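You operate a simulated robot arm through the tools that you are given. There is no shell and no other tool. Be economical: measure what you need, move in short steps, check, and stop when the job is done.

Carry out the task below with a simulated two-armed robot. There is one attempt and no reset: what you move stays moved.

Task
Drain the air bowl, set the air to 6 bar, reset and send the turntable's tote up.
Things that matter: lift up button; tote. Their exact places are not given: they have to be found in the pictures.

The check looks at the end state, three seconds after you hand in, the way a careful person would. Anything else that was tipped, shoved, dropped, spilled or broken makes it a failure.

Robot
Two 7-joint arms with two-finger parallel grippers on one trunk, on a base that drives. Base frame: it is fixed to the floor where the robot stands at the start and does not move with it; the origin is under the middle of the robot, x ahead of it, y to its left, z up. Lengths are in m, angles in rad, forces in N, time in s.
The left shoulder is at the start at [0.05, 0.187, 1.148], the right one opposite. With the tool pointing down near the work surface each hand reaches from about 0.1 to 0.5 m from the robot's upright axis, wherever it stands, measured 20 degrees to its own side. Places, roughly: lift up button [-0.2, 1.3, 1]; tote [-0.75, 1.75, 0.75]. Payload 3.43 kg a hand.
The tool frame of a hand sits at the grasp point between the pads (the TCP): z along the fingers, y along the line on which they close. The tips reach 0.03 m beyond it. The gripper opens to 0.094 m. The fingers are 0.028 m wide and 0.01 m thick; the gripper's body (0.05 by 0.096 m) begins 0.055 m behind the TCP.
Orientation is that of the tool frame in the base frame, as [roll, pitch, yaw] about the fixed x, y, z axes, in that order (R = Rz(yaw) Ry(pitch) Rx(roll)). With the fingers straight down and closing along the base's y, the tool's x points along the base's -x, its y along +y and its z along -z.

Tools
- The arms move only by the tool drive_tool. It takes "left_rows", "right_rows" or both (then of equal length, played together; a hand with none holds still); each is a list that holds one entry, the list of rows, each a list of 7 numbers: the shift along the tool's x, y, z in units of 400 mm (1.0 is 400 mm), then the turn, a rotation vector about the tool's x, y, z in units of 90 degrees (1.0 is 90 degrees), then the finger opening in m, from 0 to 0.094. In form: [[[tx, ty, tz, ax, ay, az, hand], ...]]. A call has 1 to 10 rows; each row is the pose to reach, as a shift and turn from the pose commanded when the call began, along the tool's axes at that moment. A call with a number of a shift or a turn outside -1 to 1 is refused whole. Each row takes 0.2 s and may step no farther than 0.05 m and 0.15 rad from the row before; otherwise, or with a gripper value out of range, the whole call is refused. A pose out of reach is approached as far as the arm can. The call stops where the force on the tool passes 40 N (or 10 N more than at its start, if that is more) or the arm is blocked; 0.2 s more then pass. The fingers move at their own pace (about 0.153 m/s each) and stop on an object; they squeeze with about 39 N. The grip force told is the motor's: it shows also when the fingers shut on nothing. Time passes only in rows, and 0.2 s behind the last, so rows that repeat a pose let the fingers close. The reply holds the time, the measured pose of the TCP, the force on the tool along the base axes, the opening and the grip force, in the units named above and with some noise, with the torque about the TCP (base axes, N m) and any sound that the robot's microphone picked up.
- Cameras (640 x 400 px; columns grow to the right, rows downward): "scene" is now at [0.1477, 0.0222, 1.3508]; the picture's right is [0.25, -0.97, 0.00], its down [-0.15, -0.04, -0.99] and it looks along [0.96, 0.25, -0.16] (base axes); focal length 214 px, centre (320, 200). "left" rides on the left gripper at [0.076, -0.014, -0.102] in its tool frame; the picture's right is [0.18, 0.98, 0.00], its down [-0.75, 0.14, -0.64] and it looks along [-0.63, 0.12, 0.77] (tool axes); focal length 243 px, centre (320, 200). "right" rides on the right gripper at [0.076, 0.014, -0.103] in its tool frame; the picture's right is [-0.18, 0.98, 0.00], its down [-0.75, -0.14, -0.64] and it looks along [-0.63, -0.12, 0.77] (tool axes); focal length 243 px, centre (320, 200).
- snapshot(camera): a new picture of that camera. It takes no simulated time.
- raise_lower(by): slides the trunk up (or, below 0, down) by that many m; the arms and the scene camera ride with it, the base frame stays. It gives what a move gives, with no picture.
- steer(legs): drives the robot by 1 to 6 legs, each [ahead, left, turn to the left] in m, m and rad, along the robot's own axes; the way and the turn of a leg run together, so that a leg with both is an arc; at most 1.5 m and 3.142 rad a leg. The arms and the cameras ride along, it lands a little off, and it stops where it bumps. It gives what a move gives.
- aim_head(pan, tilt): turns the head with the scene camera to pan (to the left, within 1.396 rad either way) and tilt (down, from -0.506 to 1.204), counted from straight ahead of the robot. It gives what a move gives.
- locate(camera, pixels): for up to 12 pixels [column, row] of the newest picture of that camera ("zoom" is the newest enlarged one), the place [x, y, z] in the base frame of the surface seen there, good to about 0.002 m. It takes no simulated time.
- zoom(camera, box): a new picture of the part [left, top, right, bottom] of that camera's present view, enlarged. It takes no simulated time.
- close_job(): hands the job in; it is judged then, once.

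Work in short steps. Measure before you move; look again where a grasp or a placing could have gone wrong, and mend it. You have 80 turns and 70 pictures in all, those below and enlarged ones among them. Open the grippers and draw the arms clear of the work before you hand the job in, unless the task says otherwise; then end with one line.

The tools are called after "Request:" as a command line: name --argument value ..., lists and objects as JSON in quotes. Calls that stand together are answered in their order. drive_tool: Moves the arms, as the interface text tells. Its arguments: {"type":"object","properties":{"left_rows":{"type":"array","items":{"type":"array","items":{"type":"array","items":{"type":"number"}}}},"right_rows":{"type":"array","items":{"type":"array","items":{"type":"array","items":{"type":"number"}}}}},"required":[]} The other tools are called the same way: raise_lower (by) slides the trunk up or down; steer (legs) drives the base; aim_head (pan, tilt) turns the head that bears the scene camera; snapshot (camera) takes a picture; locate (camera, pixels) gives the place of the surface under pixels of a picture; zoom (camera, box) takes an enlarged picture of a part of a camera's view; close_job () hands the job in.

At the start:

```text
t: 0.0
left_tcp_pos: [0.2167, 0.1763, 1.3481]
left_tcp_rot: [3.141, -0.002, -3.142]
left_ft_force: [0.2, 0.2, 0.3]
left_torque: [0.0, -0.01, -0.01]
left_width: 0.0939
left_grip_force: 0.0
right_tcp_pos: [0.277, -0.0706, 1.3007]
right_tcp_rot: [-3.136, 0.0, 3.109]
right_ft_force: [65.9, 36.6, -17.8]
right_torque: [-4.38, 5.65, -4.75]
right_width: 0.0941
right_grip_force: 0.1
trunk travel left (down, up): [-0.364, 0.068]
robot x, y, heading: [0.0008, -0.0036, 0.002]
head pan, tilt: [0.403, 0.274]
```

scene: 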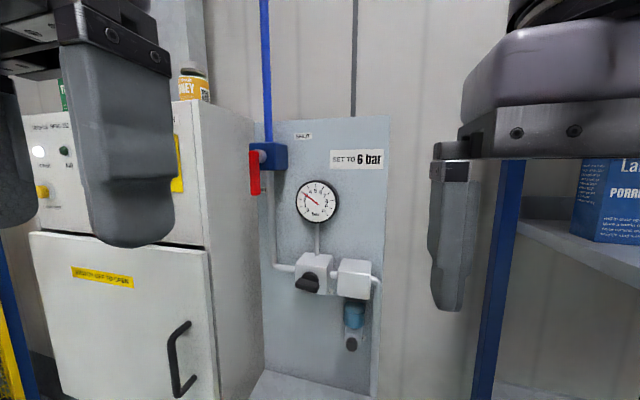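
right: 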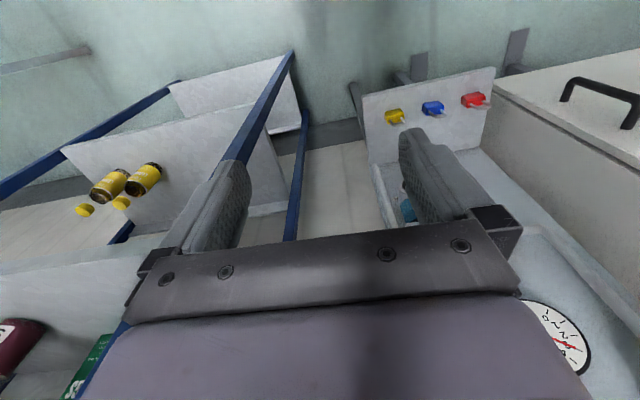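
left: 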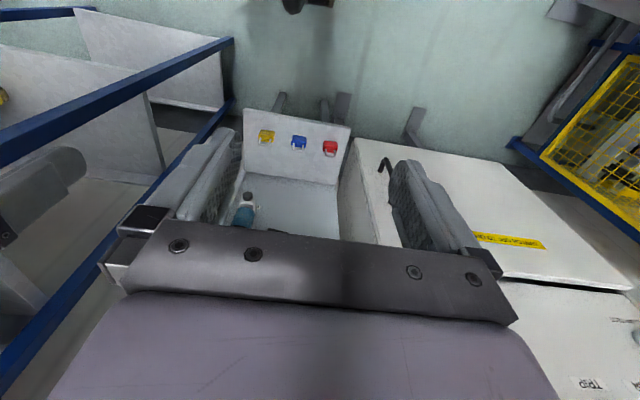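

The start view shows a gauge at (317,202), a knob at (307,283), a bowl at (354,315), a red shut-off at (254,172) and a cabinet with buttons on the left. The right hand reads a contact force, so I measure these places before moving.

Request:
locate --camera "scene" --pixels '[[317, 202], [307, 283], [354, 315], [351, 344], [254, 172], [38, 152], [64, 150], [42, 191], [360, 160], [495, 200], [175, 360], [450, 250]]'

Request:
zoom --camera "scene" --box '[230, 110, 430, 400]'

Request:
zoom --camera "scene" --box '[0, 90, 220, 300]'

```text
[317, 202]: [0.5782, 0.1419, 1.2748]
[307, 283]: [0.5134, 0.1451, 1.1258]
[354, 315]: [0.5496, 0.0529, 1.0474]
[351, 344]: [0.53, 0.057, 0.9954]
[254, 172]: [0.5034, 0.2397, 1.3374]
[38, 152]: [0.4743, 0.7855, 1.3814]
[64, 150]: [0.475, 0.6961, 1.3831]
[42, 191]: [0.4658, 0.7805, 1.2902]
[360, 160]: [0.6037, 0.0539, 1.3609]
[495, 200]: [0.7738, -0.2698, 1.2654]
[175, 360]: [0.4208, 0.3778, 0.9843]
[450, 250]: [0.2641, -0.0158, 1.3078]
```

```text
1.38 times, centred on (330, 255) of scene
```

zoom: 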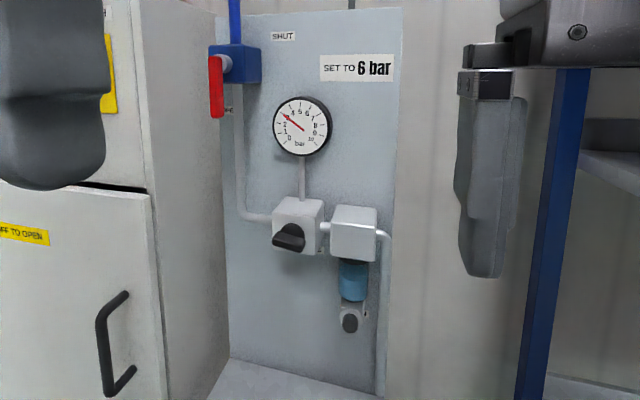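

```text
1.90 times, centred on (110, 195) of scene
```

zoom: 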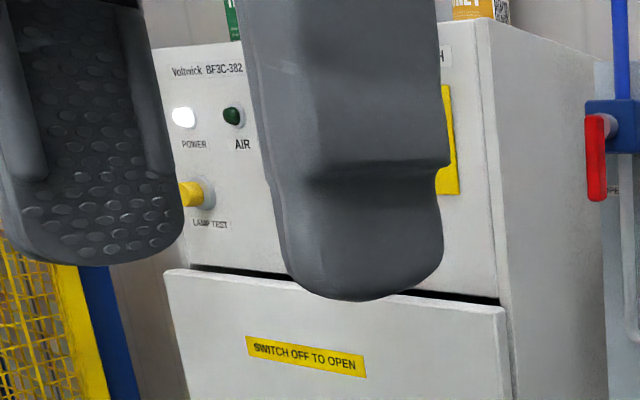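

The gauge reads about 3 bar and the supply handle hangs down at OPEN. I turn the head left to find the turntable and lift panel, then look right to see what the right hand is touching.

Request:
aim_head --pan 1.39 --tilt 0.35

Request:
snapshot --camera "scene"

Request:
aim_head --pan -0.4 --tilt 0.3

Request:
snapshot --camera "scene"

```text
t: 1.3
left_tcp_pos: [0.2168, 0.1777, 1.346]
left_tcp_rot: [-3.14, 0.001, 3.141]
left_ft_force: [1.0, -0.1, -0.3]
left_torque: [0.0, 0.03, 0.02]
left_width: 0.0939
left_grip_force: 0.0
right_tcp_pos: [0.2839, -0.071, 1.2949]
right_tcp_rot: [-3.126, 0.006, 3.073]
right_ft_force: [56.0, 41.6, -35.1]
right_torque: [-5.26, 2.72, -5.34]
right_width: 0.0938
right_grip_force: 0.1
trunk travel left (down, up): [-0.364, 0.068]
robot x, y, heading: [-0.0023, -0.0027, -0.002]
head pan, tilt: [1.389, 0.351]
```

```text
64 pictures are left
```

scene: 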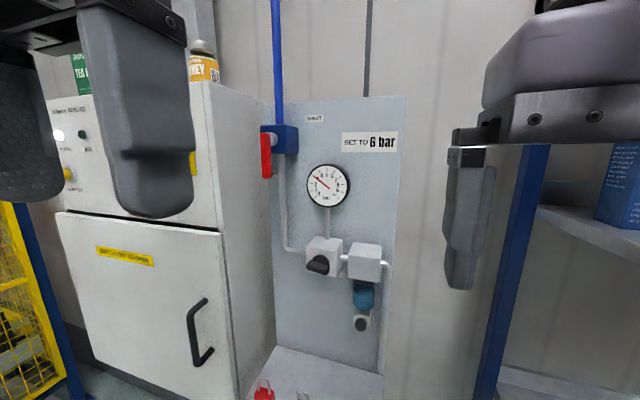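

```text
t: 3.0
left_tcp_pos: [0.2156, 0.1767, 1.3479]
left_tcp_rot: [-3.139, 0.0, 3.14]
left_ft_force: [-0.4, -0.4, 1.1]
left_torque: [-0.02, 0.01, -0.01]
left_width: 0.0943
left_grip_force: 0.1
right_tcp_pos: [0.2776, -0.0698, 1.2996]
right_tcp_rot: [-3.138, 0.001, 3.11]
right_ft_force: [-0.5, -0.9, 0.8]
right_torque: [0.0, -0.02, 0.03]
right_width: 0.0942
right_grip_force: 0.1
trunk travel left (down, up): [-0.364, 0.068]
robot x, y, heading: [-0.0013, 0.0031, 0.0]
head pan, tilt: [-0.4, 0.3]
```

```text
63 pictures are left
```

scene: 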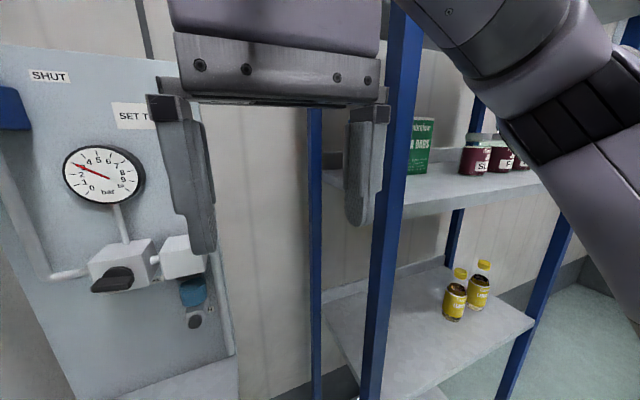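

Head contact explains the right-hand force: it vanished when the head turned right, and the left pan was blocked. I spread both hands outward to clear the head.

Request:
drive_tool --left_rows '[[[0, 0.1, 0, 0, 0, 0, 0.09], [0, 0.2, 0, 0, 0, 0, 0.09], [0, 0.3, 0, 0, 0, 0, 0.09], [0, 0.35, 0, 0, 0, 0, 0.09], [0, 0.35, 0, 0, 0, 0, 0.09]]]' --right_rows '[[[0, -0.1, 0, 0, 0, 0, 0.09], [0, -0.2, 0, 0, 0, 0, 0.09], [0, -0.3, 0, 0, 0, 0, 0.09], [0, -0.35, 0, 0, 0, 0, 0.09], [0, -0.35, 0, 0, 0, 0, 0.09]]]'

Request:
aim_head --pan 1.39 --tilt 0.35

Request:
snapshot --camera "scene"

```text
t: 4.2
left_tcp_pos: [0.2463, 0.2621, 1.2986]
left_tcp_rot: [3.141, 0.0, -3.141]
left_ft_force: [-0.9, -0.4, -0.1]
left_torque: [-0.01, 0.02, 0.02]
left_width: 0.0898
left_grip_force: 0.0
left hand out of reach, approached as far as the arm can: row 1, 2, 3, 4, 5
right_tcp_pos: [0.2749, -0.2106, 1.299]
right_tcp_rot: [-3.135, 0.001, 3.108]
right_ft_force: [-0.4, 0.3, -0.1]
right_torque: [0.02, -0.02, 0.0]
right_width: 0.09
right_grip_force: 0.2
trunk travel left (down, up): [-0.364, 0.068]
robot x, y, heading: [0.0004, 0.0002, -0.006]
head pan, tilt: [-0.4, 0.3]
```

```text
t: 6.0
left_tcp_pos: [0.2445, 0.2621, 1.2985]
left_tcp_rot: [-3.138, -0.001, -3.141]
left_ft_force: [-0.3, -0.1, 0.6]
left_torque: [0.02, -0.01, 0.02]
left_width: 0.0902
left_grip_force: 0.0
right_tcp_pos: [0.2731, -0.2096, 1.2997]
right_tcp_rot: [-3.135, 0.0, 3.109]
right_ft_force: [0.7, 0.4, 0.2]
right_torque: [-0.02, 0.03, 0.0]
right_width: 0.0901
right_grip_force: 0.1
trunk travel left (down, up): [-0.364, 0.068]
robot x, y, heading: [0.0037, 0.0015, 0.0]
head pan, tilt: [1.389, 0.351]
```

```text
62 pictures are left
```

scene: 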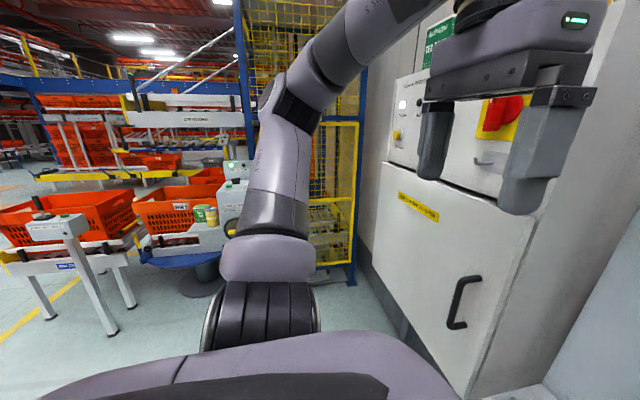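

The head moves freely now. I enlarge the left part, where the turntable tote sits near (170,210) and small consoles stand at (57,228) and (235,175).

Request:
zoom --camera "scene" --box '[0, 100, 260, 300]'

Request:
locate --camera "scene" --pixels '[[57, 228], [235, 172], [235, 200], [180, 208], [205, 270], [200, 213], [60, 265], [45, 215], [170, 225], [105, 330], [512, 110], [485, 160]]'

Request:
zoom --camera "scene" --box '[370, 50, 570, 220]'

```text
2.00 times, centred on (130, 200) of scene
```

zoom: 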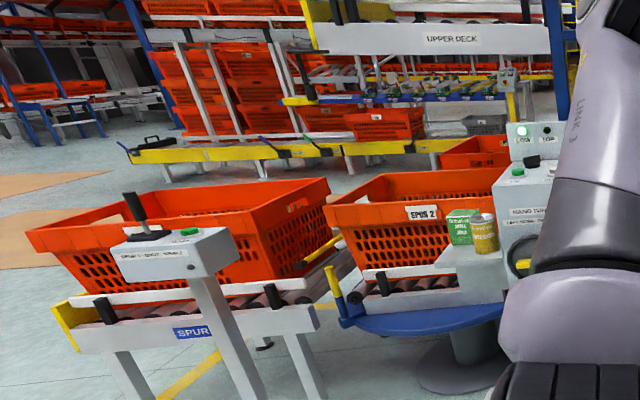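

```text
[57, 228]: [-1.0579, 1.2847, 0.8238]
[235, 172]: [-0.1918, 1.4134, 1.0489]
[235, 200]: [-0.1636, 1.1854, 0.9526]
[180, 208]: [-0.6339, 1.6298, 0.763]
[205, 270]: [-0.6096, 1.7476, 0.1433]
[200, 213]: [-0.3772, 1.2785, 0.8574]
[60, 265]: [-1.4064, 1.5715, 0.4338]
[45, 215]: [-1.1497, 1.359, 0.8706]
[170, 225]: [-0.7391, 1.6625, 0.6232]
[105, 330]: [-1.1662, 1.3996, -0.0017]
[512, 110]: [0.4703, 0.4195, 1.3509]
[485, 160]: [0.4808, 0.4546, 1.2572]
```

```text
2.35 times, centred on (470, 135) of scene
```

zoom: 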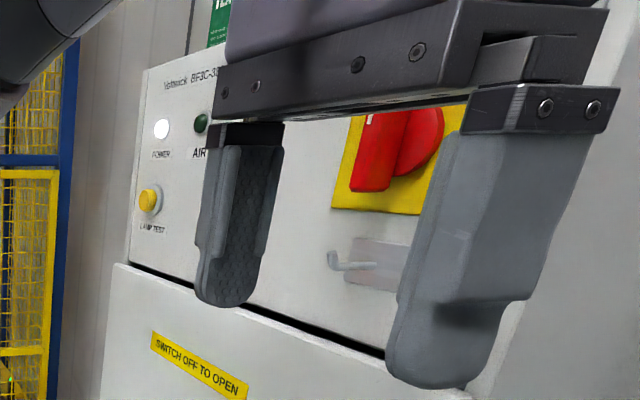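

The lift console is at about (-0.17,1.2–1.4,1.0). First the air: I look at the air panel straight on with enlargement.

Request:
aim_head --pan 0.2 --tilt 0.5

Request:
snapshot --camera "scene"

Request:
zoom --camera "scene" --box '[270, 120, 420, 270]'

```text
t: 7.4
left_tcp_pos: [0.2454, 0.2609, 1.298]
left_tcp_rot: [-3.141, -0.001, 3.14]
left_ft_force: [0.2, -0.1, 0.4]
left_torque: [-0.01, -0.03, 0.02]
left_width: 0.0899
left_grip_force: 0.2
right_tcp_pos: [0.273, -0.2088, 1.3002]
right_tcp_rot: [-3.137, 0.001, 3.108]
right_ft_force: [-0.8, 0.4, -0.5]
right_torque: [0.04, 0.0, 0.0]
right_width: 0.09
right_grip_force: 0.0
trunk travel left (down, up): [-0.364, 0.068]
robot x, y, heading: [-0.002, -0.0026, -0.001]
head pan, tilt: [0.201, 0.499]
```

```text
59 pictures are left
```

scene: 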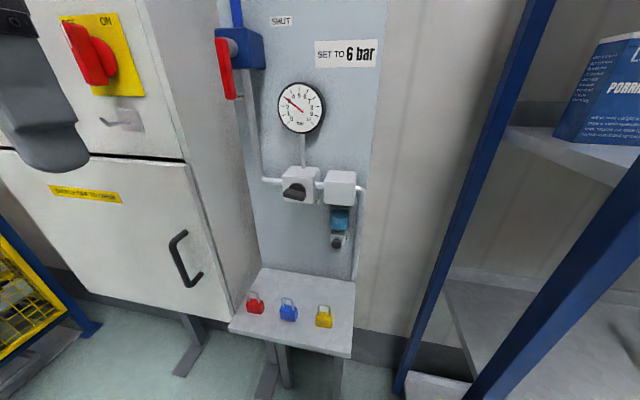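

```text
2.67 times, centred on (345, 195) of scene
```

zoom: 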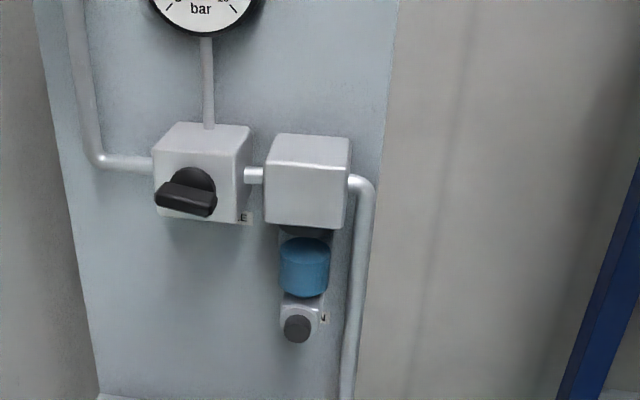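

I measure the knob, regulator faces, bowl and drain button in the enlarged picture: knob bar ends (165,195),(212,200), drain cap (297,328).

Request:
locate --camera "zoom" --pixels '[[165, 197], [188, 203], [212, 205], [190, 173], [230, 205], [170, 170], [297, 328], [285, 310], [318, 315], [308, 270], [305, 200], [130, 300]]'

Request:
zoom --camera "scene" --box '[280, 160, 350, 210]'

Request:
zoom --camera "scene" --box '[310, 205, 370, 255]'

```text
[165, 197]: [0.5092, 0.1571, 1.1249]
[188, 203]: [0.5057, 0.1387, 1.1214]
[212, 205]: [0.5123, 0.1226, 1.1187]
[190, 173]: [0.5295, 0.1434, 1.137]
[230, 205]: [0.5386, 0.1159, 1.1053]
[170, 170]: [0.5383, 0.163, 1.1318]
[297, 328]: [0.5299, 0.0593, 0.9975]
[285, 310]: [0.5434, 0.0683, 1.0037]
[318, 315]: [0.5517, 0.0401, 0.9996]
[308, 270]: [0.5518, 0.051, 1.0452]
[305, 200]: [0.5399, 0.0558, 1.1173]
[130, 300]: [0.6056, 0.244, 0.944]
```

```text
8.00 times, centred on (315, 185) of scene
```

zoom: 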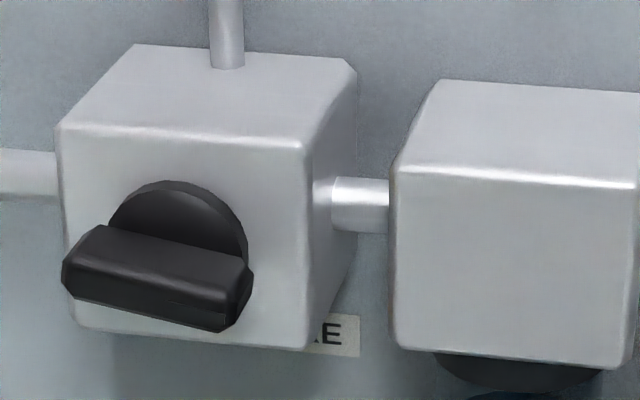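

```text
8.00 times, centred on (340, 230) of scene
```

zoom: 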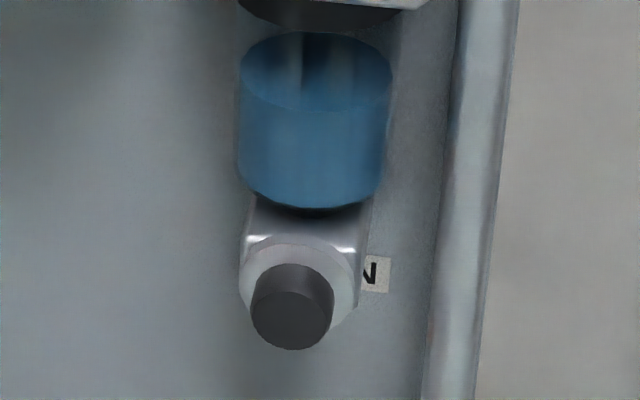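

Drain is a push button facing the robot at (0.53,0.059,0.997), the knob a bar handle at (0.507,0.14,1.122). I swing the right hand to point forward while lowering it in free space.

Request:
drive_tool --right_rows '[[[-0.02, 0, 0.07, 0, -0.09, 0, 0.05], [-0.04, 0, 0.14, 0, -0.18, 0, 0], [-0.07, 0, 0.21, 0, -0.27, 0, 0], [-0.1, 0, 0.28, 0, -0.36, 0, 0], [-0.13, 0, 0.35, 0, -0.45, 0, 0], [-0.16, 0, 0.42, 0, -0.54, 0, 0], [-0.18, 0, 0.49, 0, -0.63, 0, 0], [-0.2, 0, 0.56, 0, -0.72, 0, 0], [-0.22, 0, 0.63, 0, -0.81, 0, 0], [-0.24, 0, 0.7, 0, -0.9, 0, 0]]]'

```text
t: 9.1
left_tcp_pos: [0.2461, 0.2601, 1.2983]
left_tcp_rot: [-3.139, -0.001, -3.141]
left_ft_force: [2.0, 0.5, -0.4]
left_torque: [-0.01, 0.07, -0.02]
left_width: 0.0898
left_grip_force: 0.1
right_tcp_pos: [0.4054, -0.1963, 1.1288]
right_tcp_rot: [-3.129, 1.037, 3.113]
right_ft_force: [-15.9, -3.4, 2.4]
right_torque: [0.07, -0.74, -0.46]
right_width: 0.0
right_grip_force: 32.9
right hand out of reach, approached as far as the arm can: row 6, 7, 8
trunk travel left (down, up): [-0.364, 0.068]
robot x, y, heading: [-0.0029, 0.0002, -0.002]
head pan, tilt: [0.201, 0.499]
stopped in row 8 (right hand): the force on the tool passed its limit at 70 N (the readings are from after the stop); the commanded pose is now the measured one
```

A force stop at (0.405,-0.196,1.129); I look at what it touched.

Request:
aim_head --pan -0.5 --tilt 0.5

Request:
snapshot --camera "scene"

Request:
snapshot --camera "right"

```text
t: 10.2
left_tcp_pos: [0.2451, 0.2613, 1.298]
left_tcp_rot: [-3.139, 0.001, -3.141]
left_ft_force: [-0.3, -0.1, 0.2]
left_torque: [-0.01, -0.01, 0.02]
left_width: 0.0899
left_grip_force: 0.0
right_tcp_pos: [0.4055, -0.1946, 1.128]
right_tcp_rot: [-3.129, 1.039, 3.112]
right_ft_force: [-11.4, -1.8, 1.3]
right_torque: [0.05, -0.52, -0.36]
right_width: 0.0001
right_grip_force: 33.2
trunk travel left (down, up): [-0.364, 0.068]
robot x, y, heading: [0.0001, -0.0017, 0.0]
head pan, tilt: [-0.499, 0.499]
```

```text
55 pictures are left
```

scene: 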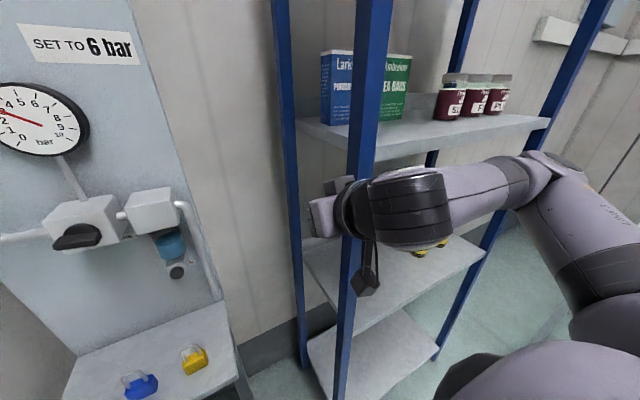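

```text
54 pictures are left
```

right: 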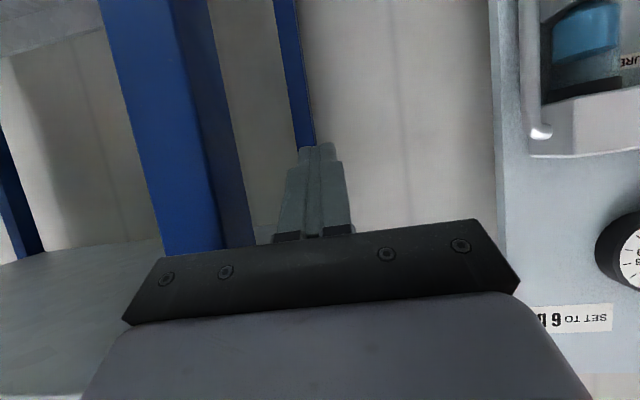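

The right hand is against the blue shelf post (363,200). I back off along -x, then move left, and measure the post.

Request:
locate --camera "scene" --pixels '[[370, 60], [345, 330], [350, 270], [395, 205], [320, 215], [180, 250]]'

Request:
drive_tool --right_rows '[[[0.05, 0, -0.086, 0, 0, 0, 0], [0.08, 0, -0.13, 0, 0, 0, 0], [0.08, 0.1, -0.13, 0, 0, 0, 0], [0.08, 0.2, -0.13, 0, 0, 0, 0], [0.08, 0.3, -0.13, 0, 0, 0, 0], [0.08, 0.4, -0.13, 0, 0, 0, 0], [0.08, 0.4, -0.13, 0, 0, 0, 0]]]'

```text
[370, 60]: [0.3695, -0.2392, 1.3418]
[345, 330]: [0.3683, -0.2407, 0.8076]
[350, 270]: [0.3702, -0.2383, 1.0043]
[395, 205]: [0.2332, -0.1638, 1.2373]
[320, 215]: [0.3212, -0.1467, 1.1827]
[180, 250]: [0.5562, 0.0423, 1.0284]
```

```text
t: 11.8
left_tcp_pos: [0.2429, 0.2537, 1.3022]
left_tcp_rot: [3.137, 0.003, -3.141]
left_ft_force: [-0.3, 0.3, -0.3]
left_torque: [-0.02, 0.04, -0.02]
left_width: 0.0902
left_grip_force: 0.0
right_tcp_pos: [0.3495, -0.0418, 1.128]
right_tcp_rot: [3.133, 1.043, 3.086]
right_ft_force: [-0.7, -0.3, -0.7]
right_torque: [-0.02, -0.02, 0.04]
right_width: 0.0
right_grip_force: 33.2
right hand out of reach, approached as far as the arm can: row 1, 2, 3, 4
trunk travel left (down, up): [-0.364, 0.068]
robot x, y, heading: [0.0026, 0.0015, -0.003]
head pan, tilt: [-0.499, 0.499]
```

Clear of the post (0.37,-0.24). I shift the base 0.15 m left and 0.08 m back so the right arm works the panel squarely with more room.

Request:
steer --legs '[[-0.08, 0, 0], [0, 0.15, 0]]'

```text
t: 12.5
left_tcp_pos: [0.2443, 0.2565, 1.2988]
left_tcp_rot: [3.141, 0.001, 3.138]
left_ft_force: [-1.1, 0.4, 0.4]
left_torque: [0.0, 0.02, -0.04]
left_width: 0.09
left_grip_force: 0.1
right_tcp_pos: [0.351, -0.0416, 1.1273]
right_tcp_rot: [3.135, 1.043, 3.082]
right_ft_force: [-0.8, -0.3, 0.6]
right_torque: [0.03, 0.0, -0.02]
right_width: 0.0
right_grip_force: 32.7
trunk travel left (down, up): [-0.364, 0.068]
robot x, y, heading: [-0.003, -0.0017, -0.004]
head pan, tilt: [-0.499, 0.499]
stopped in leg 1: the robot was blocked; the commanded pose is now the measured one
```

Backward is blocked; I try only the leftward leg.

Request:
steer --legs '[[0, 0.12, 0]]'

Request:
snapshot --camera "scene"

```text
t: 13.3
left_tcp_pos: [0.2438, 0.2619, 1.3]
left_tcp_rot: [3.137, 0.004, 3.136]
left_ft_force: [0.6, -0.1, 0.4]
left_torque: [-0.01, -0.03, 0.0]
left_width: 0.0899
left_grip_force: 0.0
right_tcp_pos: [0.3543, -0.0391, 1.1279]
right_tcp_rot: [3.13, 1.044, 3.063]
right_ft_force: [-0.2, 0.4, 0.3]
right_torque: [-0.04, -0.05, 0.0]
right_width: 0.0
right_grip_force: 33.0
trunk travel left (down, up): [-0.364, 0.068]
robot x, y, heading: [-0.0004, 0.0036, -0.005]
head pan, tilt: [-0.499, 0.499]
stopped in leg 1: the robot was blocked; the commanded pose is now the measured one
```

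```text
53 pictures are left
```

scene: 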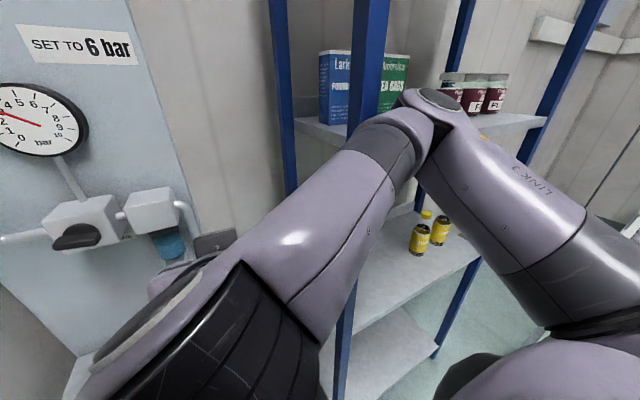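

The right elbow sits near the shelf by the post and blocks the base. I measure elbow and forearm against the post and goods.

Request:
locate --camera "scene" --pixels '[[435, 100], [380, 170], [300, 240], [480, 150], [530, 220], [330, 90], [395, 80], [460, 105], [365, 60], [420, 240], [560, 100], [480, 190]]'

```text
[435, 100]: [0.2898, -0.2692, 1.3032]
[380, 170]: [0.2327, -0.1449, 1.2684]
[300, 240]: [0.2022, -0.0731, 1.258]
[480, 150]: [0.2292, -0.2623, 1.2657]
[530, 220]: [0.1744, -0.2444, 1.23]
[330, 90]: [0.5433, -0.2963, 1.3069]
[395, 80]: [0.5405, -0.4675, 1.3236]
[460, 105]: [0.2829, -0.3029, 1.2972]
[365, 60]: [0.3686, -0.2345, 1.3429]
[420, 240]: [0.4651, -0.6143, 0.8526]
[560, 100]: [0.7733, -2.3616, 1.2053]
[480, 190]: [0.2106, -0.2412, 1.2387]
```

The elbow is about 5 cm from the post. I look down on both sides to see what blocks the base.

Request:
aim_head --pan 1.39 --tilt 0.9

Request:
snapshot --camera "scene"

Request:
aim_head --pan -1.39 --tilt 0.7

Request:
snapshot --camera "scene"

```text
t: 15.1
left_tcp_pos: [0.2438, 0.2604, 1.3001]
left_tcp_rot: [3.137, 0.005, 3.139]
left_ft_force: [-0.7, 0.6, 0.1]
left_torque: [0.0, -0.01, 0.02]
left_width: 0.0901
left_grip_force: 0.1
right_tcp_pos: [0.3522, -0.0383, 1.1292]
right_tcp_rot: [3.128, 1.045, 3.066]
right_ft_force: [0.5, 0.9, 0.5]
right_torque: [-0.02, -0.04, -0.04]
right_width: 0.0
right_grip_force: 32.7
trunk travel left (down, up): [-0.364, 0.068]
robot x, y, heading: [0.0012, 0.0048, -0.005]
head pan, tilt: [1.389, 0.901]
```

```text
52 pictures are left
```

scene: 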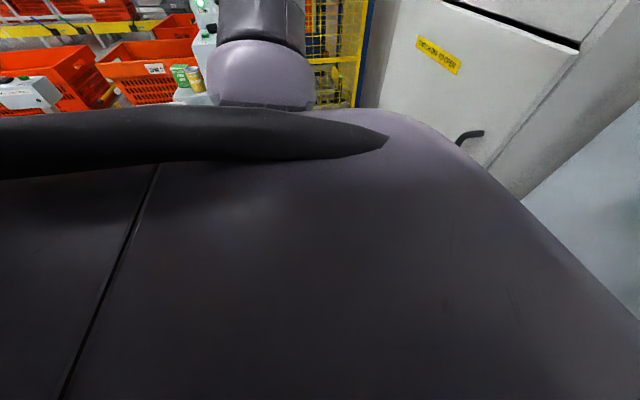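

```text
t: 17.6
left_tcp_pos: [0.2431, 0.2605, 1.299]
left_tcp_rot: [3.139, 0.004, 3.139]
left_ft_force: [0.7, 0.3, -0.1]
left_torque: [-0.02, 0.03, 0.02]
left_width: 0.0901
left_grip_force: 0.1
right_tcp_pos: [0.3518, -0.0394, 1.1287]
right_tcp_rot: [3.13, 1.044, 3.068]
right_ft_force: [0.5, -0.3, 0.4]
right_torque: [0.02, 0.0, 0.02]
right_width: 0.0
right_grip_force: 32.9
trunk travel left (down, up): [-0.364, 0.068]
robot x, y, heading: [0.0009, 0.0015, -0.002]
head pan, tilt: [-1.389, 0.7]
```

```text
51 pictures are left
```

scene: 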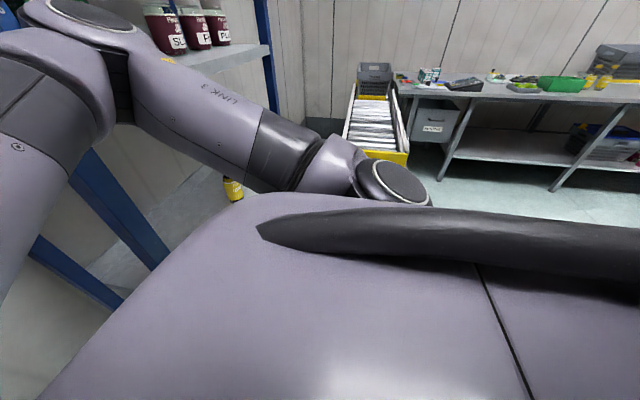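

Both directions look clear of floor obstacles, so the arm against the post is the likely block. I continue the right hand forward-left and finish levelling it, which pulls the elbow away.

Request:
drive_tool --right_rows '[[[0.01, 0.06, 0.04, 0, -0.06, 0, 0], [0.02, 0.1, 0.08, 0, -0.12, 0, 0], [0.03, 0.14, 0.12, 0, -0.18, 0, 0], [0.04, 0.18, 0.16, 0, -0.24, 0, 0], [0.05, 0.2, 0.2, 0, -0.3, 0, 0], [0.05, 0.2, 0.2, 0, -0.335, 0, 0], [0.05, 0.2, 0.2, 0, -0.335, 0, 0]]]'

Request:
aim_head --pan -0.3 --tilt 0.5

Request:
snapshot --camera "scene"

```text
t: 19.2
left_tcp_pos: [0.2449, 0.2637, 1.2983]
left_tcp_rot: [-3.14, 0.0, 3.137]
left_ft_force: [0.1, -0.6, 0.3]
left_torque: [0.01, 0.0, -0.01]
left_width: 0.0898
left_grip_force: 0.0
right_tcp_pos: [0.4182, 0.0416, 1.0704]
right_tcp_rot: [2.222, 1.567, 2.159]
right_ft_force: [-0.8, -0.4, 0.0]
right_torque: [-0.03, 0.01, -0.03]
right_width: 0.0
right_grip_force: 32.3
trunk travel left (down, up): [-0.364, 0.068]
robot x, y, heading: [0.0019, 0.0039, -0.005]
head pan, tilt: [-1.389, 0.7]
```

```text
t: 20.5
left_tcp_pos: [0.2458, 0.2638, 1.2983]
left_tcp_rot: [-3.141, 0.001, 3.138]
left_ft_force: [-0.4, 1.2, -0.4]
left_torque: [-0.01, -0.03, -0.04]
left_width: 0.0901
left_grip_force: 0.2
right_tcp_pos: [0.4199, 0.0421, 1.07]
right_tcp_rot: [2.531, 1.568, 2.468]
right_ft_force: [-0.2, 0.2, -0.8]
right_torque: [0.02, 0.02, 0.02]
right_width: 0.0
right_grip_force: 33.6
trunk travel left (down, up): [-0.364, 0.068]
robot x, y, heading: [-0.0044, 0.0002, -0.004]
head pan, tilt: [-0.3, 0.499]
```

```text
50 pictures are left
```

scene: 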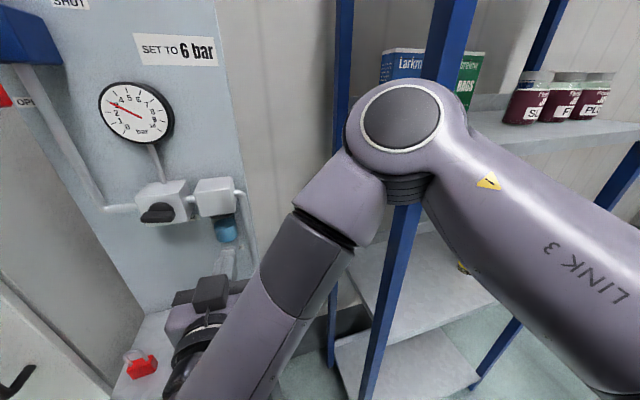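

The hand points forward at (0.419,0.042,1.07). I move to just in front of the drain button with closed fingers.

Request:
drive_tool --right_rows '[[[0.06, 0.02, 0, 0, 0, 0, 0], [0.12, 0.04, 0, 0, 0, 0, 0], [0.181, 0.043, 0.05, 0, 0, 0, 0], [0.181, 0.043, 0.1, 0, 0, 0, 0], [0.181, 0.043, 0.15, 0, 0, 0, 0], [0.181, 0.043, 0.15, 0, 0, 0, 0]]]'

Request:
snapshot --camera "right"

Request:
aim_head --pan 0.1 --tilt 0.6

Request:
zoom --camera "scene" --box '[200, 100, 440, 250]'

```text
t: 22.1
left_tcp_pos: [0.2474, 0.264, 1.2972]
left_tcp_rot: [-3.14, -0.001, 3.138]
left_ft_force: [0.2, -0.5, 0.4]
left_torque: [0.02, 0.0, 0.01]
left_width: 0.09
left_grip_force: 0.1
right_tcp_pos: [0.4949, 0.0332, 1.0037]
right_tcp_rot: [1.731, 1.546, 1.612]
right_ft_force: [-0.7, 0.9, 0.0]
right_torque: [0.02, -0.02, -0.01]
right_width: 0.0
right_grip_force: 33.0
trunk travel left (down, up): [-0.364, 0.068]
robot x, y, heading: [-0.0024, 0.012, 0.001]
head pan, tilt: [-0.3, 0.499]
stopped in row 6 (right hand): the arm was blocked; the commanded pose is now the measured one
```

```text
49 pictures are left
```

right: 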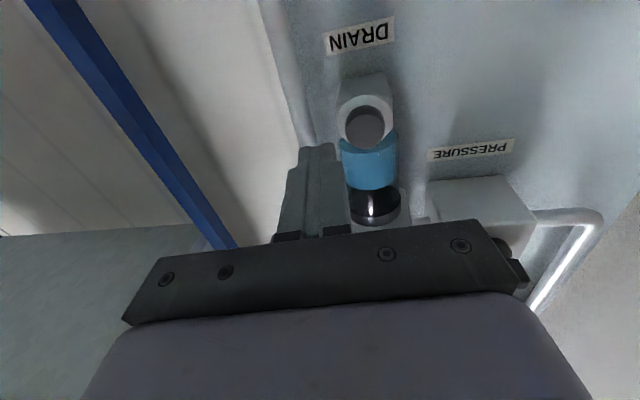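

```text
t: 23.0
left_tcp_pos: [0.2468, 0.2649, 1.2981]
left_tcp_rot: [-3.139, -0.002, 3.138]
left_ft_force: [0.4, -0.7, -0.6]
left_torque: [0.03, 0.04, 0.05]
left_width: 0.09
left_grip_force: 0.1
right_tcp_pos: [0.4945, 0.034, 1.0047]
right_tcp_rot: [1.719, 1.548, 1.6]
right_ft_force: [0.3, -1.0, -0.3]
right_torque: [0.0, 0.0, -0.01]
right_width: 0.0
right_grip_force: 33.0
trunk travel left (down, up): [-0.364, 0.068]
robot x, y, heading: [-0.0011, 0.003, 0.0]
head pan, tilt: [0.099, 0.6]
```

```text
2.67 times, centred on (320, 175) of scene
```

zoom: 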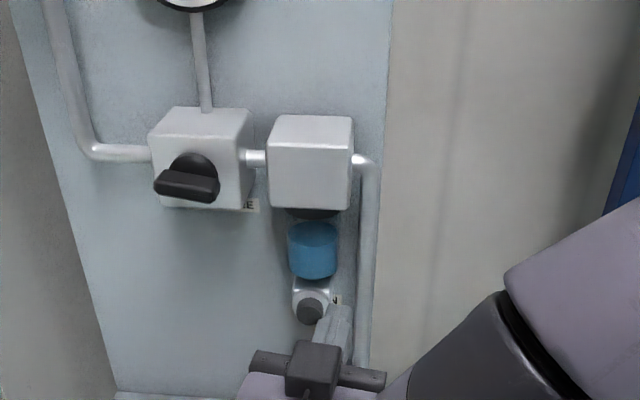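

The fingers are 2.5 cm right of the button and the arm is blocked, likely elbow against the post. I draw the hand back 6 cm, then try driving left.

Request:
drive_tool --right_rows '[[[0, 0, -0.08, 0, 0, 0, 0], [0, 0, -0.16, 0, 0, 0, 0], [0, 0, -0.16, 0, 0, 0, 0]]]'

Request:
steer --legs '[[0, 0.1, 0]]'

```text
t: 23.8
left_tcp_pos: [0.2474, 0.2642, 1.2972]
left_tcp_rot: [-3.14, 0.0, 3.137]
left_ft_force: [-0.4, -0.3, -0.1]
left_torque: [0.02, -0.02, -0.03]
left_width: 0.0898
left_grip_force: 0.0
right_tcp_pos: [0.4432, 0.0233, 1.0023]
right_tcp_rot: [1.945, 1.535, 1.777]
right_ft_force: [0.6, -0.1, -0.5]
right_torque: [0.01, 0.0, 0.0]
right_width: 0.0
right_grip_force: 33.1
trunk travel left (down, up): [-0.364, 0.068]
robot x, y, heading: [-0.0032, 0.0055, -0.003]
head pan, tilt: [0.099, 0.6]
```

```text
t: 25.3
left_tcp_pos: [0.2466, 0.3661, 1.2977]
left_tcp_rot: [-3.139, 0.0, 3.14]
left_ft_force: [0.7, 0.4, -0.8]
left_torque: [-0.05, -0.03, 0.01]
left_width: 0.09
left_grip_force: 0.1
right_tcp_pos: [0.4441, 0.1263, 1.006]
right_tcp_rot: [1.811, 1.531, 1.643]
right_ft_force: [-0.2, 0.0, 0.5]
right_torque: [-0.01, 0.02, 0.0]
right_width: 0.0
right_grip_force: 33.2
trunk travel left (down, up): [-0.364, 0.068]
robot x, y, heading: [-0.0029, 0.1081, -0.001]
head pan, tilt: [0.099, 0.6]
```

The base moved left 0.1. I also back off 0.06 for elbow clearance.

Request:
steer --legs '[[-0.06, 0, 0]]'

Request:
snapshot --camera "scene"

```text
t: 26.3
left_tcp_pos: [0.1878, 0.3663, 1.298]
left_tcp_rot: [-3.14, 0.002, 3.137]
left_ft_force: [0.0, 0.3, -0.1]
left_torque: [0.02, -0.04, 0.0]
left_width: 0.0902
left_grip_force: 0.0
right_tcp_pos: [0.3868, 0.1235, 1.0064]
right_tcp_rot: [1.788, 1.529, 1.617]
right_ft_force: [0.3, 0.6, 0.4]
right_torque: [0.02, 0.0, 0.02]
right_width: 0.0
right_grip_force: 33.1
trunk travel left (down, up): [-0.364, 0.068]
robot x, y, heading: [-0.0582, 0.104, -0.003]
head pan, tilt: [0.099, 0.6]
```

```text
47 pictures are left
```

scene: 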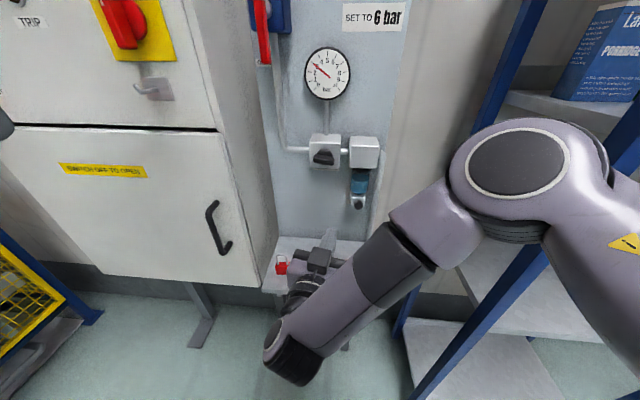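

Now I straighten the small yaw and move to in front of the drain button (0.53,0.059,0.9975).

Request:
drive_tool --right_rows '[[[0.016, -0.05, 0, -0.06, 0, 0, 0], [0.016, -0.1, 0.02, -0.108, 0, 0, 0], [0.016, -0.11, 0.1, -0.108, 0, 0, 0], [0.016, -0.113, 0.18, -0.108, 0, 0, 0], [0.016, -0.116, 0.25, -0.108, 0, 0, 0], [0.016, -0.116, 0.25, -0.108, 0, 0, 0]]]'

Request:
snapshot --camera "right"

```text
t: 27.7
left_tcp_pos: [0.1887, 0.3673, 1.2966]
left_tcp_rot: [-3.14, 0.0, 3.138]
left_ft_force: [-0.8, 0.2, -0.2]
left_torque: [-0.02, 0.01, 0.02]
left_width: 0.09
left_grip_force: 0.0
right_tcp_pos: [0.4772, 0.0616, 0.9983]
right_tcp_rot: [1.641, 1.527, 1.639]
right_ft_force: [-0.6, -0.2, 0.2]
right_torque: [0.02, -0.01, 0.03]
right_width: 0.0
right_grip_force: 32.7
trunk travel left (down, up): [-0.364, 0.068]
robot x, y, heading: [-0.058, 0.1045, -0.007]
head pan, tilt: [0.099, 0.6]
```

```text
46 pictures are left
```

right: 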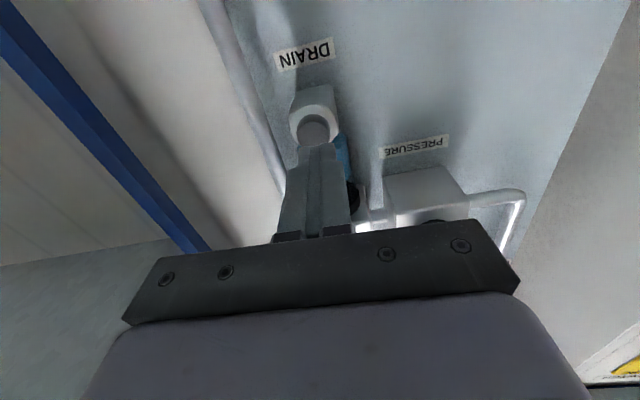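

Fingers line up with the DRAIN cap at (313,130). I push forward in small steps and hold.

Request:
drive_tool --right_rows '[[[0, 0, 0.03, 0, 0, 0, 0], [0, 0, 0.05, 0, 0, 0, 0], [0, 0, 0.06, 0, 0, 0, 0], [0, 0, 0.07, 0, 0, 0, 0], [0, 0, 0.075, 0, 0, 0, 0], [0, 0, 0.075, 0, 0, 0, 0], [0, 0, 0.075, 0, 0, 0, 0], [0, 0, 0.075, 0, 0, 0, 0]]]'

Request:
zoom --camera "scene" --box '[300, 120, 400, 220]'

```text
t: 29.5
left_tcp_pos: [0.1883, 0.3664, 1.298]
left_tcp_rot: [-3.141, 0.0, 3.137]
left_ft_force: [0.2, -0.7, -0.6]
left_torque: [-0.01, 0.0, -0.01]
left_width: 0.0901
left_grip_force: 0.0
right_tcp_pos: [0.5072, 0.062, 0.9969]
right_tcp_rot: [1.66, 1.528, 1.655]
right_ft_force: [-10.4, -1.2, -2.0]
right_torque: [-0.06, 0.02, 0.0]
right_width: 0.0
right_grip_force: 32.7
trunk travel left (down, up): [-0.364, 0.068]
robot x, y, heading: [-0.062, 0.1059, -0.005]
head pan, tilt: [0.099, 0.6]
heard: click
```

```text
4.00 times, centred on (350, 170) of scene
```

zoom: 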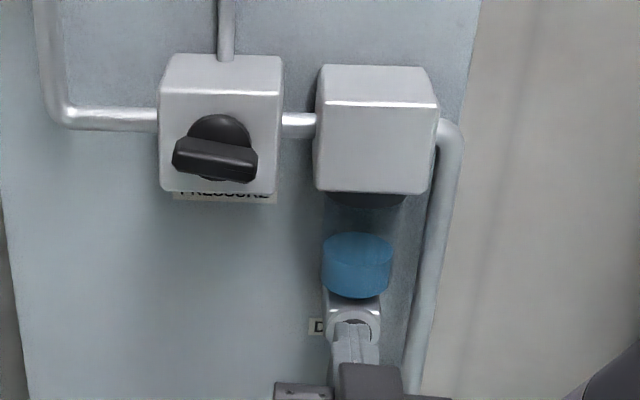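

It clicked and the water seems to be falling (blue band now rows 235-295). I keep holding.

Request:
drive_tool --right_rows '[[[0, 0, 0, 0, 0, 0, 0], [0, 0, 0, 0, 0, 0, 0], [0, 0, 0, 0, 0, 0, 0], [0, 0, 0, 0, 0, 0, 0], [0, 0, 0, 0, 0, 0, 0], [0, 0, 0, 0, 0, 0, 0], [0, 0, 0, 0, 0, 0, 0], [0, 0, 0, 0, 0, 0, 0], [0, 0, 0, 0, 0, 0, 0], [0, 0, 0, 0, 0, 0, 0]]]'

Request:
zoom --camera "scene" --box '[300, 120, 400, 220]'

```text
t: 31.7
left_tcp_pos: [0.1879, 0.3655, 1.2973]
left_tcp_rot: [-3.142, 0.001, 3.139]
left_ft_force: [-0.3, 1.0, 0.1]
left_torque: [0.0, -0.05, 0.01]
left_width: 0.0898
left_grip_force: 0.0
right_tcp_pos: [0.5075, 0.0621, 0.9962]
right_tcp_rot: [1.648, 1.529, 1.644]
right_ft_force: [-12.2, 0.8, -6.3]
right_torque: [0.01, 0.13, 0.01]
right_width: 0.0001
right_grip_force: 32.8
trunk travel left (down, up): [-0.364, 0.068]
robot x, y, heading: [-0.0609, 0.1094, -0.001]
head pan, tilt: [0.099, 0.6]
```

```text
4.00 times, centred on (350, 170) of scene
```

zoom: 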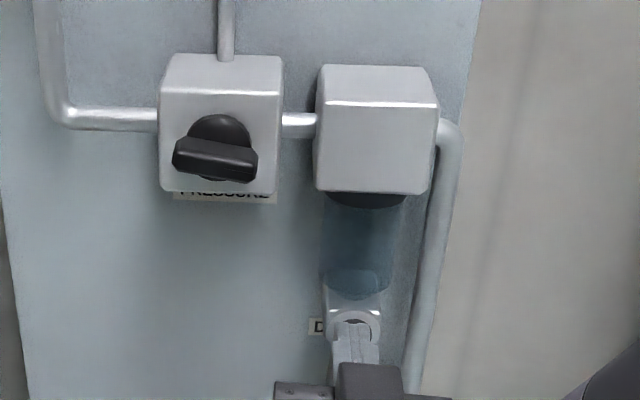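

Nearly empty; I hold two more seconds and look again.

Request:
drive_tool --right_rows '[[[0, 0, 0, 0, 0, 0, 0], [0, 0, 0, 0, 0, 0, 0], [0, 0, 0, 0, 0, 0, 0], [0, 0, 0, 0, 0, 0, 0], [0, 0, 0, 0, 0, 0, 0], [0, 0, 0, 0, 0, 0, 0], [0, 0, 0, 0, 0, 0, 0], [0, 0, 0, 0, 0, 0, 0], [0, 0, 0, 0, 0, 0, 0], [0, 0, 0, 0, 0, 0, 0]]]'

Request:
zoom --camera "scene" --box '[300, 120, 400, 220]'

```text
t: 33.9
left_tcp_pos: [0.1871, 0.3665, 1.2985]
left_tcp_rot: [-3.141, 0.002, 3.138]
left_ft_force: [0.0, 0.5, 0.0]
left_torque: [0.03, -0.02, 0.0]
left_width: 0.0899
left_grip_force: 0.0
right_tcp_pos: [0.5077, 0.0612, 0.9976]
right_tcp_rot: [1.628, 1.529, 1.625]
right_ft_force: [-13.1, 0.3, -5.5]
right_torque: [0.02, 0.13, 0.03]
right_width: 0.0
right_grip_force: 33.0
trunk travel left (down, up): [-0.364, 0.068]
robot x, y, heading: [-0.0581, 0.1023, -0.005]
head pan, tilt: [0.099, 0.6]
```

```text
4.00 times, centred on (350, 170) of scene
```

zoom: 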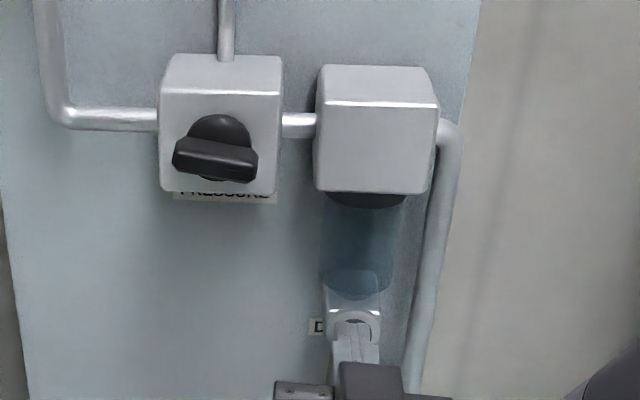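

The bowl is empty now. I draw back and start turning the wrist so the fingers will close vertically on the nearly horizontal knob bar, moving toward (0.41,0.14,1.122).

Request:
drive_tool --right_rows '[[[0, 0, -0.08, 0, 0, 0, 0], [0, 0, -0.16, 0, 0, 0, 0], [0, 0, -0.25, 0, 0, 0, 0], [-0.05, 0.03, -0.25, 0, 0, -0.09, 0.03], [-0.1, 0.06, -0.25, 0, 0, -0.18, 0.06], [-0.15, 0.09, -0.25, 0, 0, -0.27, 0.06], [-0.2, 0.12, -0.25, 0, 0, -0.36, 0.06], [-0.25, 0.15, -0.25, 0, 0, -0.45, 0.06], [-0.3, 0.18, -0.25, 0, 0, -0.54, 0.06], [-0.312, 0.21, -0.25, 0, 0, -0.63, 0.06]]]'

```text
t: 35.7
left_tcp_pos: [0.1879, 0.3672, 1.2981]
left_tcp_rot: [3.14, -0.001, 3.138]
left_ft_force: [-0.1, -0.8, -0.8]
left_torque: [-0.02, 0.0, 0.0]
left_width: 0.0901
left_grip_force: 0.1
right_tcp_pos: [0.4067, 0.0958, 1.0285]
right_tcp_rot: [-1.897, 0.943, -1.896]
right_ft_force: [-0.7, 0.6, -0.6]
right_torque: [-0.01, 0.0, 0.05]
right_width: 0.0604
right_grip_force: 0.0
trunk travel left (down, up): [-0.364, 0.068]
robot x, y, heading: [-0.0597, 0.1065, -0.002]
head pan, tilt: [0.099, 0.6]
stopped in row 9 (right hand): the arm was blocked; the commanded pose is now the measured one
```

Blocked partway at z 1.03. I look at the arm.

Request:
aim_head --pan -0.3 --tilt 0.6

Request:
snapshot --camera "scene"

Request:
snapshot --camera "right"

```text
t: 36.6
left_tcp_pos: [0.1892, 0.3661, 1.2987]
left_tcp_rot: [-3.139, 0.0, 3.137]
left_ft_force: [0.2, 0.2, -0.4]
left_torque: [0.0, -0.01, -0.01]
left_width: 0.09
left_grip_force: 0.0
right_tcp_pos: [0.4073, 0.0972, 1.0287]
right_tcp_rot: [-1.895, 0.943, -1.895]
right_ft_force: [-0.6, -0.4, 0.8]
right_torque: [-0.03, 0.01, -0.01]
right_width: 0.0599
right_grip_force: 0.1
trunk travel left (down, up): [-0.364, 0.068]
robot x, y, heading: [-0.0554, 0.1024, -0.007]
head pan, tilt: [-0.3, 0.6]
```

```text
42 pictures are left
```

scene: 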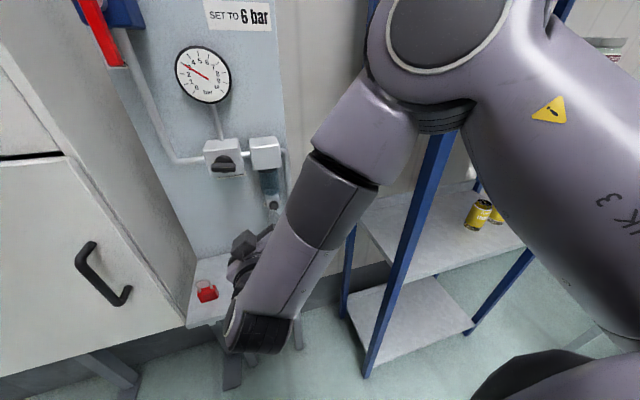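

```text
41 pictures are left
```

right: 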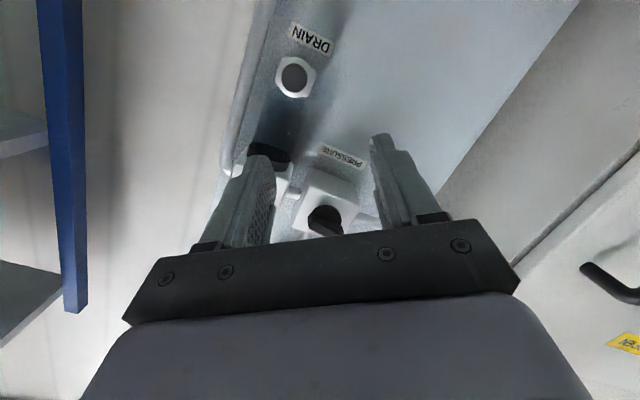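

The elbow is folded high near the post. Backing the base 0.13 m should stretch the arm and free the wrist.

Request:
steer --legs '[[-0.13, 0, 0]]'

Request:
drive_tool --right_rows '[[[0, 0, 0, 0, 0, 0.09, 0.06], [0, 0, 0, 0, 0, 0.18, 0.06], [0, 0, 0, 0, 0, 0.27, 0.06], [0, 0, 0, 0, 0, 0.36, 0.06], [0, 0, 0, 0, 0, 0.36, 0.06]]]'

```text
t: 37.9
left_tcp_pos: [0.0569, 0.3658, 1.2981]
left_tcp_rot: [-3.138, 0.001, 3.134]
left_ft_force: [0.2, 0.3, 0.4]
left_torque: [-0.03, 0.0, -0.02]
left_width: 0.09
left_grip_force: 0.1
right_tcp_pos: [0.2751, 0.0958, 1.0297]
right_tcp_rot: [-1.893, 0.943, -1.898]
right_ft_force: [-0.5, -0.3, -0.5]
right_torque: [0.0, 0.03, -0.01]
right_width: 0.0601
right_grip_force: 0.1
trunk travel left (down, up): [-0.364, 0.068]
robot x, y, heading: [-0.1878, 0.1072, -0.009]
head pan, tilt: [-0.3, 0.6]
```

```text
t: 39.1
left_tcp_pos: [0.0576, 0.3665, 1.2975]
left_tcp_rot: [-3.142, -0.002, 3.135]
left_ft_force: [0.4, 1.0, 0.3]
left_torque: [0.01, -0.01, 0.02]
left_width: 0.0901
left_grip_force: 0.1
right_tcp_pos: [0.2764, 0.0949, 1.0288]
right_tcp_rot: [-2.955, 1.38, -3.014]
right_ft_force: [-1.1, -0.1, 0.0]
right_torque: [0.02, -0.03, 0.01]
right_width: 0.0599
right_grip_force: 0.0
trunk travel left (down, up): [-0.364, 0.068]
robot x, y, heading: [-0.1905, 0.1067, -0.005]
head pan, tilt: [-0.3, 0.6]
```

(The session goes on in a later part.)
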